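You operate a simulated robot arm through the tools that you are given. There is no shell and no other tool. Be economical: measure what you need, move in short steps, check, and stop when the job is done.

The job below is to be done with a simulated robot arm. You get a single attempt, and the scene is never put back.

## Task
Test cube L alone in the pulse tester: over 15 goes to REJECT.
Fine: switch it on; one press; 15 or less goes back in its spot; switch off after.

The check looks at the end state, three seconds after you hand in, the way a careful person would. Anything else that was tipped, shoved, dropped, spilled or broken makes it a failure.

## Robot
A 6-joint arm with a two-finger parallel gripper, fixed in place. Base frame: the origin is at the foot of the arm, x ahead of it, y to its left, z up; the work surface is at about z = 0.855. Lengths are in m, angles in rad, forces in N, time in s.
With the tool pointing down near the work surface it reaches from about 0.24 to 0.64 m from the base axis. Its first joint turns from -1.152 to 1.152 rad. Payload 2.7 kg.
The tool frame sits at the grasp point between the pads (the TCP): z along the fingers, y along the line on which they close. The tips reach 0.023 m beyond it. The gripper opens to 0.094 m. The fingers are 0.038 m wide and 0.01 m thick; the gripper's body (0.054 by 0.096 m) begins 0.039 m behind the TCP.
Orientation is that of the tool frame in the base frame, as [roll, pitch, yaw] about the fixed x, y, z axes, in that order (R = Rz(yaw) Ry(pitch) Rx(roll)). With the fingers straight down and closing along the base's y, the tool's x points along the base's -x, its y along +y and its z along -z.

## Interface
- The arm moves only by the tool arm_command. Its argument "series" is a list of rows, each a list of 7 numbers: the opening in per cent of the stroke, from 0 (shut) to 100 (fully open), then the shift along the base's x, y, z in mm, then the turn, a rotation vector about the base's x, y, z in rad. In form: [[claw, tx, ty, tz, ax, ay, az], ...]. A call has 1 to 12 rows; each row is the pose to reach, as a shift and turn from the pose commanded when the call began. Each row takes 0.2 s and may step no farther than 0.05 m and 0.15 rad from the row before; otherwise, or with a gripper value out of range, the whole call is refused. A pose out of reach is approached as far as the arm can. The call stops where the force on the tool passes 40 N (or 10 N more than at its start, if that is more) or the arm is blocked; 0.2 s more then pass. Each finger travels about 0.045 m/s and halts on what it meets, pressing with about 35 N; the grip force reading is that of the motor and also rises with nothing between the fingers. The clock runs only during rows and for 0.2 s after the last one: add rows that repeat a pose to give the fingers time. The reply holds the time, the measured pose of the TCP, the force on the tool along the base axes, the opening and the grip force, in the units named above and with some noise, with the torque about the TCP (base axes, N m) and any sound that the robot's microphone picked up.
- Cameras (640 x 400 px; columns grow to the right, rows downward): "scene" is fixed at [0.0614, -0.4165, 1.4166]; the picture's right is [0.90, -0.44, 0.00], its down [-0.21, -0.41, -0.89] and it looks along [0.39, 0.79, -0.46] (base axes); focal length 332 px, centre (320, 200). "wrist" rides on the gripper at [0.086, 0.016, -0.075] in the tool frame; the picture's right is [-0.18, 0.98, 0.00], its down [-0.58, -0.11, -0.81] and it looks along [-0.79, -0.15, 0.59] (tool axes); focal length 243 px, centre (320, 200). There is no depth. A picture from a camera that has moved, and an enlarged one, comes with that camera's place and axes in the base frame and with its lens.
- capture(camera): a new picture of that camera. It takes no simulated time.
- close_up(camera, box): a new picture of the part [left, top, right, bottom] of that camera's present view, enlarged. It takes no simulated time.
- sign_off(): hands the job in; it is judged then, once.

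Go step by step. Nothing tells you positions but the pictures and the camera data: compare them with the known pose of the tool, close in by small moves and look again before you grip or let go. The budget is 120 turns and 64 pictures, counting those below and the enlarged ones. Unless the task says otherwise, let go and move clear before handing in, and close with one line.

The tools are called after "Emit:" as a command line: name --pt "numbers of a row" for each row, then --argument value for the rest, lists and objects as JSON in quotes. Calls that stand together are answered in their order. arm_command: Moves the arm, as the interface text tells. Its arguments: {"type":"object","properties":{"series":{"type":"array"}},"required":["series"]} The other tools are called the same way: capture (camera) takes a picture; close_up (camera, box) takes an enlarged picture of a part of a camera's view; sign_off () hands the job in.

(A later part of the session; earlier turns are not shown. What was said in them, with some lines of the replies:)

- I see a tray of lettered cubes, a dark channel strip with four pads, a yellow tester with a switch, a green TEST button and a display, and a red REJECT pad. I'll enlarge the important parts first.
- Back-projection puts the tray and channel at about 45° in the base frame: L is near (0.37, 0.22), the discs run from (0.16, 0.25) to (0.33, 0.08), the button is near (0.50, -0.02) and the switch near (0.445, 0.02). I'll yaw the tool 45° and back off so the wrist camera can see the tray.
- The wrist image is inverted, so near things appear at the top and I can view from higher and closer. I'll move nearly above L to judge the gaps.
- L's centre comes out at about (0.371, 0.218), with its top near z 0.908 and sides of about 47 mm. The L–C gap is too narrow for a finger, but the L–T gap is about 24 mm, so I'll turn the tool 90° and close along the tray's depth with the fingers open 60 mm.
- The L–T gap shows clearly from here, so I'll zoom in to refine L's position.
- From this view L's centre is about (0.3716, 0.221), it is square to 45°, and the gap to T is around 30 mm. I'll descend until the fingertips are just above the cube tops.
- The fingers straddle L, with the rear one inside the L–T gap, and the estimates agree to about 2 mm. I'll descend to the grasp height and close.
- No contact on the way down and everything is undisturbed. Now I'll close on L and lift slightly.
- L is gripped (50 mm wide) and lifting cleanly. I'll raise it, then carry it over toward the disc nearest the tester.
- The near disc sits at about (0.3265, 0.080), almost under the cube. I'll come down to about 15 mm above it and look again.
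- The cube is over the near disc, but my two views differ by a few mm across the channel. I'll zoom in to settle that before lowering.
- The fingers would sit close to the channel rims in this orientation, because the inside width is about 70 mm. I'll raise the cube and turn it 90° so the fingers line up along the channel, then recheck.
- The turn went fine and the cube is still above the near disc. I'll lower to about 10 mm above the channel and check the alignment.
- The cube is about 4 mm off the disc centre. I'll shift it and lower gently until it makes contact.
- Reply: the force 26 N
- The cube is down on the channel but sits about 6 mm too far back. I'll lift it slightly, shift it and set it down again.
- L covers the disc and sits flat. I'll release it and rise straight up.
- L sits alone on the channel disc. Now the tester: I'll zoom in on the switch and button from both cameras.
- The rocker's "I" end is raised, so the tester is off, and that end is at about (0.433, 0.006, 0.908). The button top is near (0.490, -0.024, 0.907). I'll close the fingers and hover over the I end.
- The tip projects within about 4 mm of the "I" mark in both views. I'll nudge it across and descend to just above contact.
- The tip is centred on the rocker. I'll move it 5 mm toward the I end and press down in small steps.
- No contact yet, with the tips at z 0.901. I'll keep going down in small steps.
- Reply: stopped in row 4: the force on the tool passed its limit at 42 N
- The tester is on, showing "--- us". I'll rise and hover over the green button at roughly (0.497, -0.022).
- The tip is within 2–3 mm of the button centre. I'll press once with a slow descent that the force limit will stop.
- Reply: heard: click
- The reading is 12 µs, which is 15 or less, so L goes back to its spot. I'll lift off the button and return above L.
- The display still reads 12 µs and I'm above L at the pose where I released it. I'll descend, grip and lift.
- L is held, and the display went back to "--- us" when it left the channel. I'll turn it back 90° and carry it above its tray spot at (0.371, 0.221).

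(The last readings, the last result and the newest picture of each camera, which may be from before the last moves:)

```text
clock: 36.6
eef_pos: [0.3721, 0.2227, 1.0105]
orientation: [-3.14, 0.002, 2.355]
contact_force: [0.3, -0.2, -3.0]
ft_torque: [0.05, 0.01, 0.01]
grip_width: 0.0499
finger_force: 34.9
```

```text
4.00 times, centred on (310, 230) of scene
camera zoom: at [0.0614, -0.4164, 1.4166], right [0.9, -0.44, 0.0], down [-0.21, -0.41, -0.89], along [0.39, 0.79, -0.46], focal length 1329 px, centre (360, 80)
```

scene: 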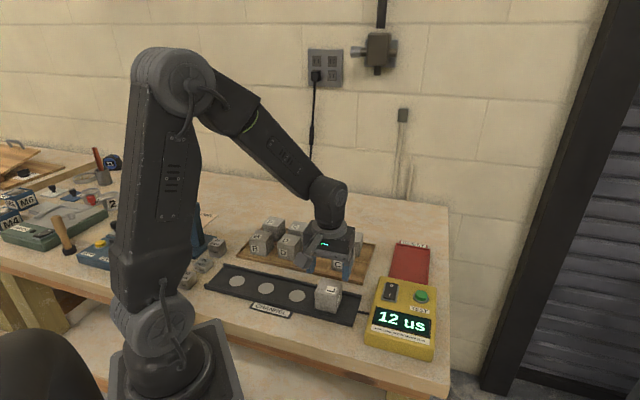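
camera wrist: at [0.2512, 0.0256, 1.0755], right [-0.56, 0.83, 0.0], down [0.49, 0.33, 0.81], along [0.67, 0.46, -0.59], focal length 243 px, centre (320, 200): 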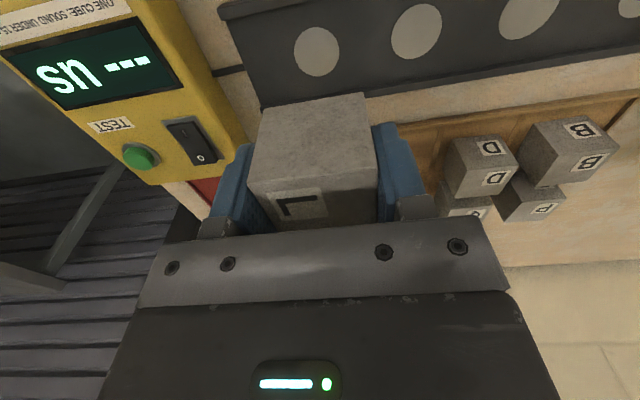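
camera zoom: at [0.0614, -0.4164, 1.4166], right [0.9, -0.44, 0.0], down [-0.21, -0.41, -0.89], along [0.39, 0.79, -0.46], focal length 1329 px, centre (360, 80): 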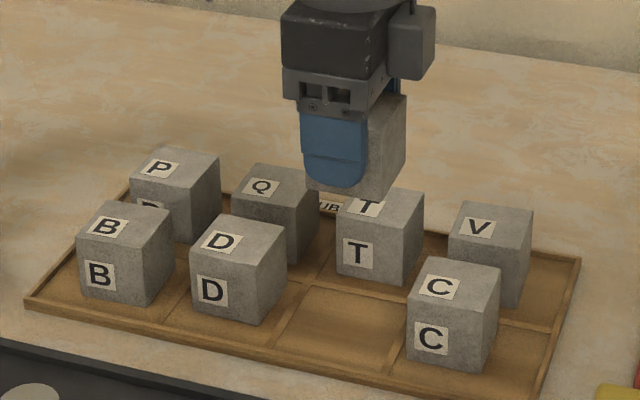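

The empty cell is clear and L is right above it. I'll lower with a 4 mm bias toward the cell centre, away from C, and stop just above the floor.

Emit:
arm_command --pt "40 -3.5 1 0 0 0 0" --pt "40 -3.5 1 -30 0 0 0" --pt "40 -3.5 1 -60 0 0 0" --pt "40 -3.5 1 -85 0 0 0" --pt "40 -3.5 1 -105 0 0 0" --pt "40 -3.5 1 -105 0 0 0"

Emit:
close_up --camera "scene" --box '[230, 180, 390, 280]'

Emit:
capture --camera "wrist"

```text
clock: 38.0
eef_pos: [0.3696, 0.2215, 0.905]
orientation: [3.142, 0.003, 2.355]
contact_force: [0.2, -0.3, -2.0]
ft_torque: [0.03, 0.01, -0.01]
grip_width: 0.0496
finger_force: 35.3
```

```text
4.00 times, centred on (310, 230) of scene
camera zoom: at [0.0614, -0.4164, 1.4166], right [0.9, -0.44, 0.0], down [-0.21, -0.41, -0.89], along [0.39, 0.79, -0.46], focal length 1329 px, centre (360, 80)
```

zoom: 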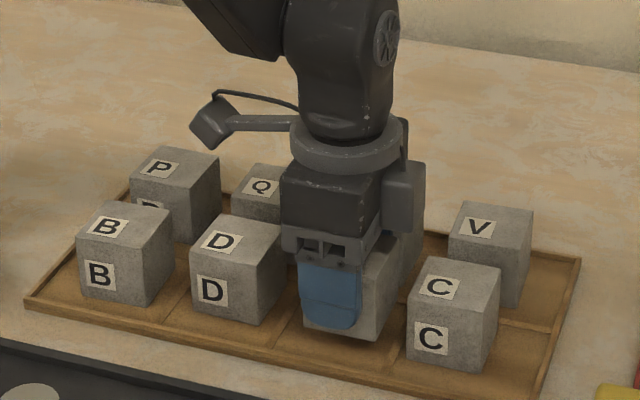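

```text
19 pictures are left
camera wrist: at [0.3187, 0.2956, 0.9796], right [0.83, 0.56, 0.0], down [0.33, -0.49, 0.81], along [0.46, -0.67, -0.59], focal length 243 px, centre (320, 200)
```

wrist: 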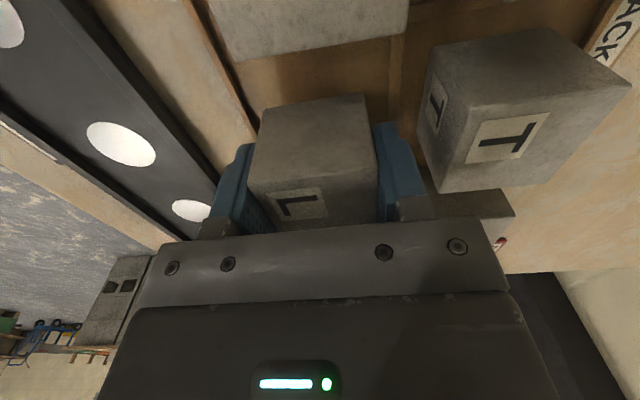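

Clearances look good on every side. I'll lower the last 15 mm gently.

Emit:
arm_command --pt "40 0 0 -6 0 0 0" --pt "40 0 0 -10 0 0 0" --pt "40 0 0 -12 0 0 0" --pt "40 0 0 -13.5 0 0 0" --pt "40 0 0 -14.5 0 0 0" --pt "40 0 0 -14.5 0 0 0"

```text
clock: 39.4
eef_pos: [0.3683, 0.2215, 0.8907]
orientation: [-3.139, 0.002, 2.356]
contact_force: [0.2, 0.6, -2.0]
ft_torque: [0.03, 0.03, -0.01]
grip_width: 0.0497
finger_force: 34.8
```

No contact yet, so I'll go down another couple of millimetres in half-millimetre steps.

Emit:
arm_command --pt "40 0 0 -0.5 0 0 0" --pt "40 0 0 -1 0 0 0" --pt "40 0 0 -1.5 0 0 0" --pt "40 0 0 -1.5 0 0 0"

Emit:
close_up --camera "scene" --box '[270, 220, 366, 280]'

```text
clock: 40.4
eef_pos: [0.3692, 0.2224, 0.8895]
orientation: [-3.14, 0.002, 2.357]
contact_force: [-1.0, 0.9, -1.5]
ft_torque: [-0.02, -0.02, -0.03]
grip_width: 0.0499
finger_force: 34.5
```

```text
6.67 times, centred on (318, 250) of scene
camera zoom: at [0.0614, -0.4164, 1.4166], right [0.9, -0.44, 0.0], down [-0.21, -0.41, -0.89], along [0.39, 0.79, -0.46], focal length 2215 px, centre (333, -133)
```

zoom: 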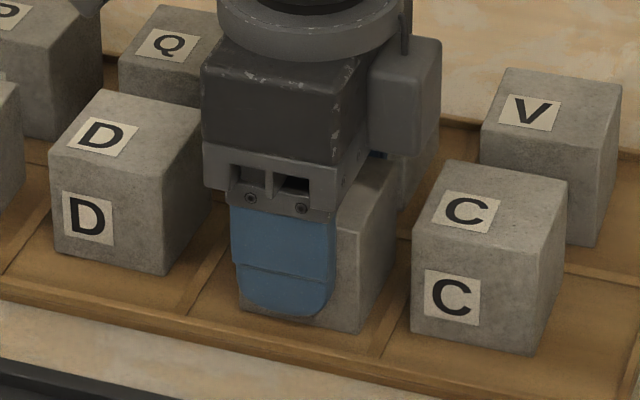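

It's nearly down and well clear of C. I'll take a few more half-millimetre steps to touch.

Emit:
arm_command --pt "40 0 0 -0.5 0 0 0" --pt "40 0 0 -1 0 0 0" --pt "40 0 0 -1.5 0 0 0" --pt "40 0 0 -1.5 0 0 0"

```text
clock: 41.4
eef_pos: [0.3683, 0.223, 0.8885]
orientation: [-3.141, 0.001, 2.356]
contact_force: [-7.6, -6.2, 25.4]
ft_torque: [-0.22, 0.32, -0.17]
grip_width: 0.0499
finger_force: 34.7
```

The cube touches the floor. I'll ease the load, open to 60 mm and lift straight out.

Emit:
arm_command --pt "40 0 0 0.7 0 0 0" --pt "58 0 0 0.7 0 0 0" --pt "63 0 0 0.7 0 0 0" --pt "63 0 0 0.7 0 0 0" --pt "63 0 0 20 0 0 0" --pt "63 0 0 50 0 0 0" --pt "63 0 0 90 0 0 0" --pt "63 0 0 130 0 0 0" --pt "63 0 0 130 0 0 0"

Emit:
close_up --camera "scene" --box '[230, 180, 390, 280]'

```text
clock: 43.4
eef_pos: [0.3684, 0.223, 1.0188]
orientation: [-3.141, 0.001, 2.357]
contact_force: [-0.3, -0.2, -1.1]
ft_torque: [0.0, 0.02, -0.03]
grip_width: 0.059
finger_force: 0.1
```

```text
4.00 times, centred on (310, 230) of scene
camera zoom: at [0.0614, -0.4165, 1.4166], right [0.9, -0.44, 0.0], down [-0.21, -0.41, -0.89], along [0.39, 0.79, -0.46], focal length 1329 px, centre (360, 80)
```

zoom: 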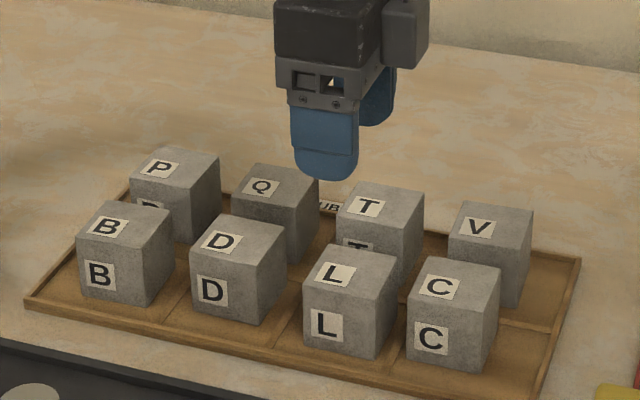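

L is back in its cell with every neighbour undisturbed. Now I'll switch off: close the fingers and move above the raised "O" end at about (0.459, 0.025).

Emit:
arm_command --pt "0 0 0 10 0 0 0" --pt "0 18 -40 10 0 0 0" --pt "0 36 -80 10 0 0 0" --pt "0 54 -120 10 0 0 0" --pt "0 72 -160 10 0 0 0" --pt "0 90.5 -198 10 0 0 0" --pt "0 90.5 -198 -30 0 0 0" --pt "0 90.5 -198 -70 0 0 0" --pt "0 90.5 -198 -80 0 0 0" --pt "0 90.5 -198 -80 0 0 0"

Emit:
close_up --camera "scene" --box '[364, 260, 448, 320]'

Emit:
capture --camera "wrist"

```text
clock: 45.6
eef_pos: [0.4606, 0.0243, 0.9383]
orientation: [-3.139, 0.002, 2.354]
contact_force: [0.1, -0.2, -0.5]
ft_torque: [0.02, -0.03, -0.01]
grip_width: 0.0
finger_force: 34.7
```

```text
6.67 times, centred on (406, 290) of scene
camera zoom: at [0.0614, -0.4165, 1.4166], right [0.9, -0.44, 0.0], down [-0.21, -0.41, -0.89], along [0.39, 0.79, -0.46], focal length 2215 px, centre (-253, -400)
```

zoom: 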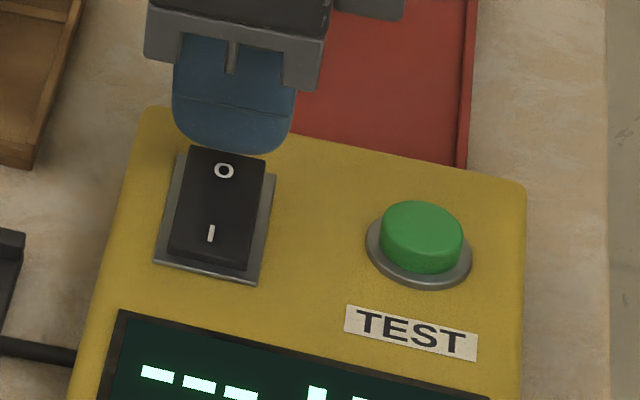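

```text
15 pictures are left
camera wrist: at [0.4094, 0.0973, 1.0115], right [0.83, 0.56, 0.0], down [0.33, -0.49, 0.81], along [0.46, -0.67, -0.59], focal length 243 px, centre (320, 200)
```

wrist: 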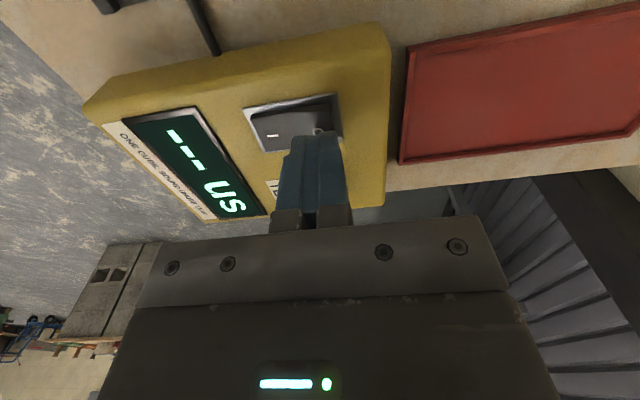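

The tip is over the O end within a few mm. I'll bias it slightly outward and press down until the force limit trips.

Emit:
arm_command --pt "0 -1 4 0 0 0 0" --pt "0 -1 4 -7 0 0 0" --pt "0 -1 4 -11 0 0 0" --pt "0 -1 4 -13 0 0 0" --pt "0 -1 4 -14.5 0 0 0" --pt "0 -1 4 -16 0 0 0" --pt "0 -1 4 -17.5 0 0 0" --pt "0 -1 4 -19 0 0 0" --pt "0 -1 4 -20 0 0 0"

Emit:
close_up --camera "scene" --box '[364, 270, 448, 350]'

```text
clock: 47.6
eef_pos: [0.4571, 0.0294, 0.92]
orientation: [-3.139, 0.003, 2.358]
contact_force: [-9.8, 0.0, 21.6]
ft_torque: [0.0, 0.52, -0.03]
grip_width: 0.0001
finger_force: 35.4
```

```text
5.00 times, centred on (406, 310) of scene
camera zoom: at [0.0608, -0.4165, 1.4166], right [0.9, -0.44, 0.0], down [-0.21, -0.41, -0.89], along [0.39, 0.79, -0.46], focal length 1661 px, centre (-110, -350)
```

zoom: 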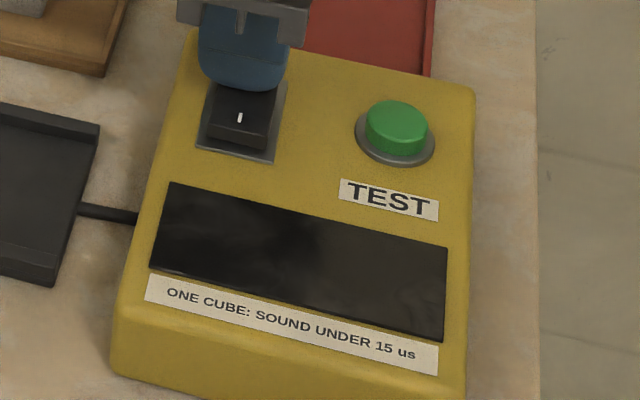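

The display is dark and the I end is raised, so the tester is off. I'll rise well clear and take a last look.

Emit:
arm_command --pt "0 0 0 20 0 0 0" --pt "0 0 0 60 0 0 0" --pt "0 0 0 105 0 0 0" --pt "0 0 0 150 0 0 0" --pt "40 0 0 190 0 0 0" --pt "40 0 0 190 0 0 0"

Emit:
capture --camera "scene"

Emit:
close_up --camera "scene" --box '[220, 200, 460, 350]'

```text
clock: 49.0
eef_pos: [0.4582, 0.0291, 1.1084]
orientation: [-3.141, 0.001, 2.356]
contact_force: [-0.4, -0.3, 0.8]
ft_torque: [0.0, 0.01, 0.03]
grip_width: 0.0375
finger_force: 0.1
```

```text
13 pictures are left
```

scene: 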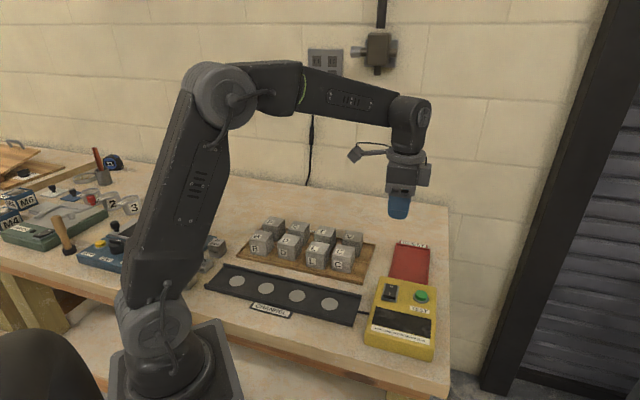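

```text
2.67 times, centred on (340, 275) of scene
camera zoom: at [0.0614, -0.4165, 1.4166], right [0.9, -0.44, 0.0], down [-0.21, -0.41, -0.89], along [0.39, 0.79, -0.46], focal length 886 px, centre (267, 0)
```

zoom: 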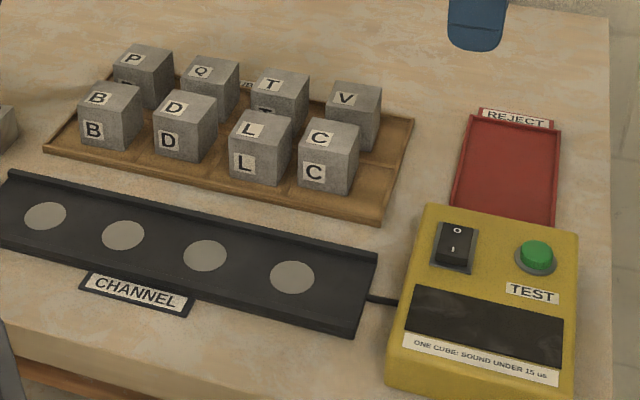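

L is back in its cell, the channel is empty, the tester is off and the arm is clear, so I'm handing in.

Emit:
sign_off

```text
The job is handed in.
```

Cube L read 12 µs on a single press, so I put it back in its tray spot (about 4 mm nearer the cell centre) and switched the tester off.
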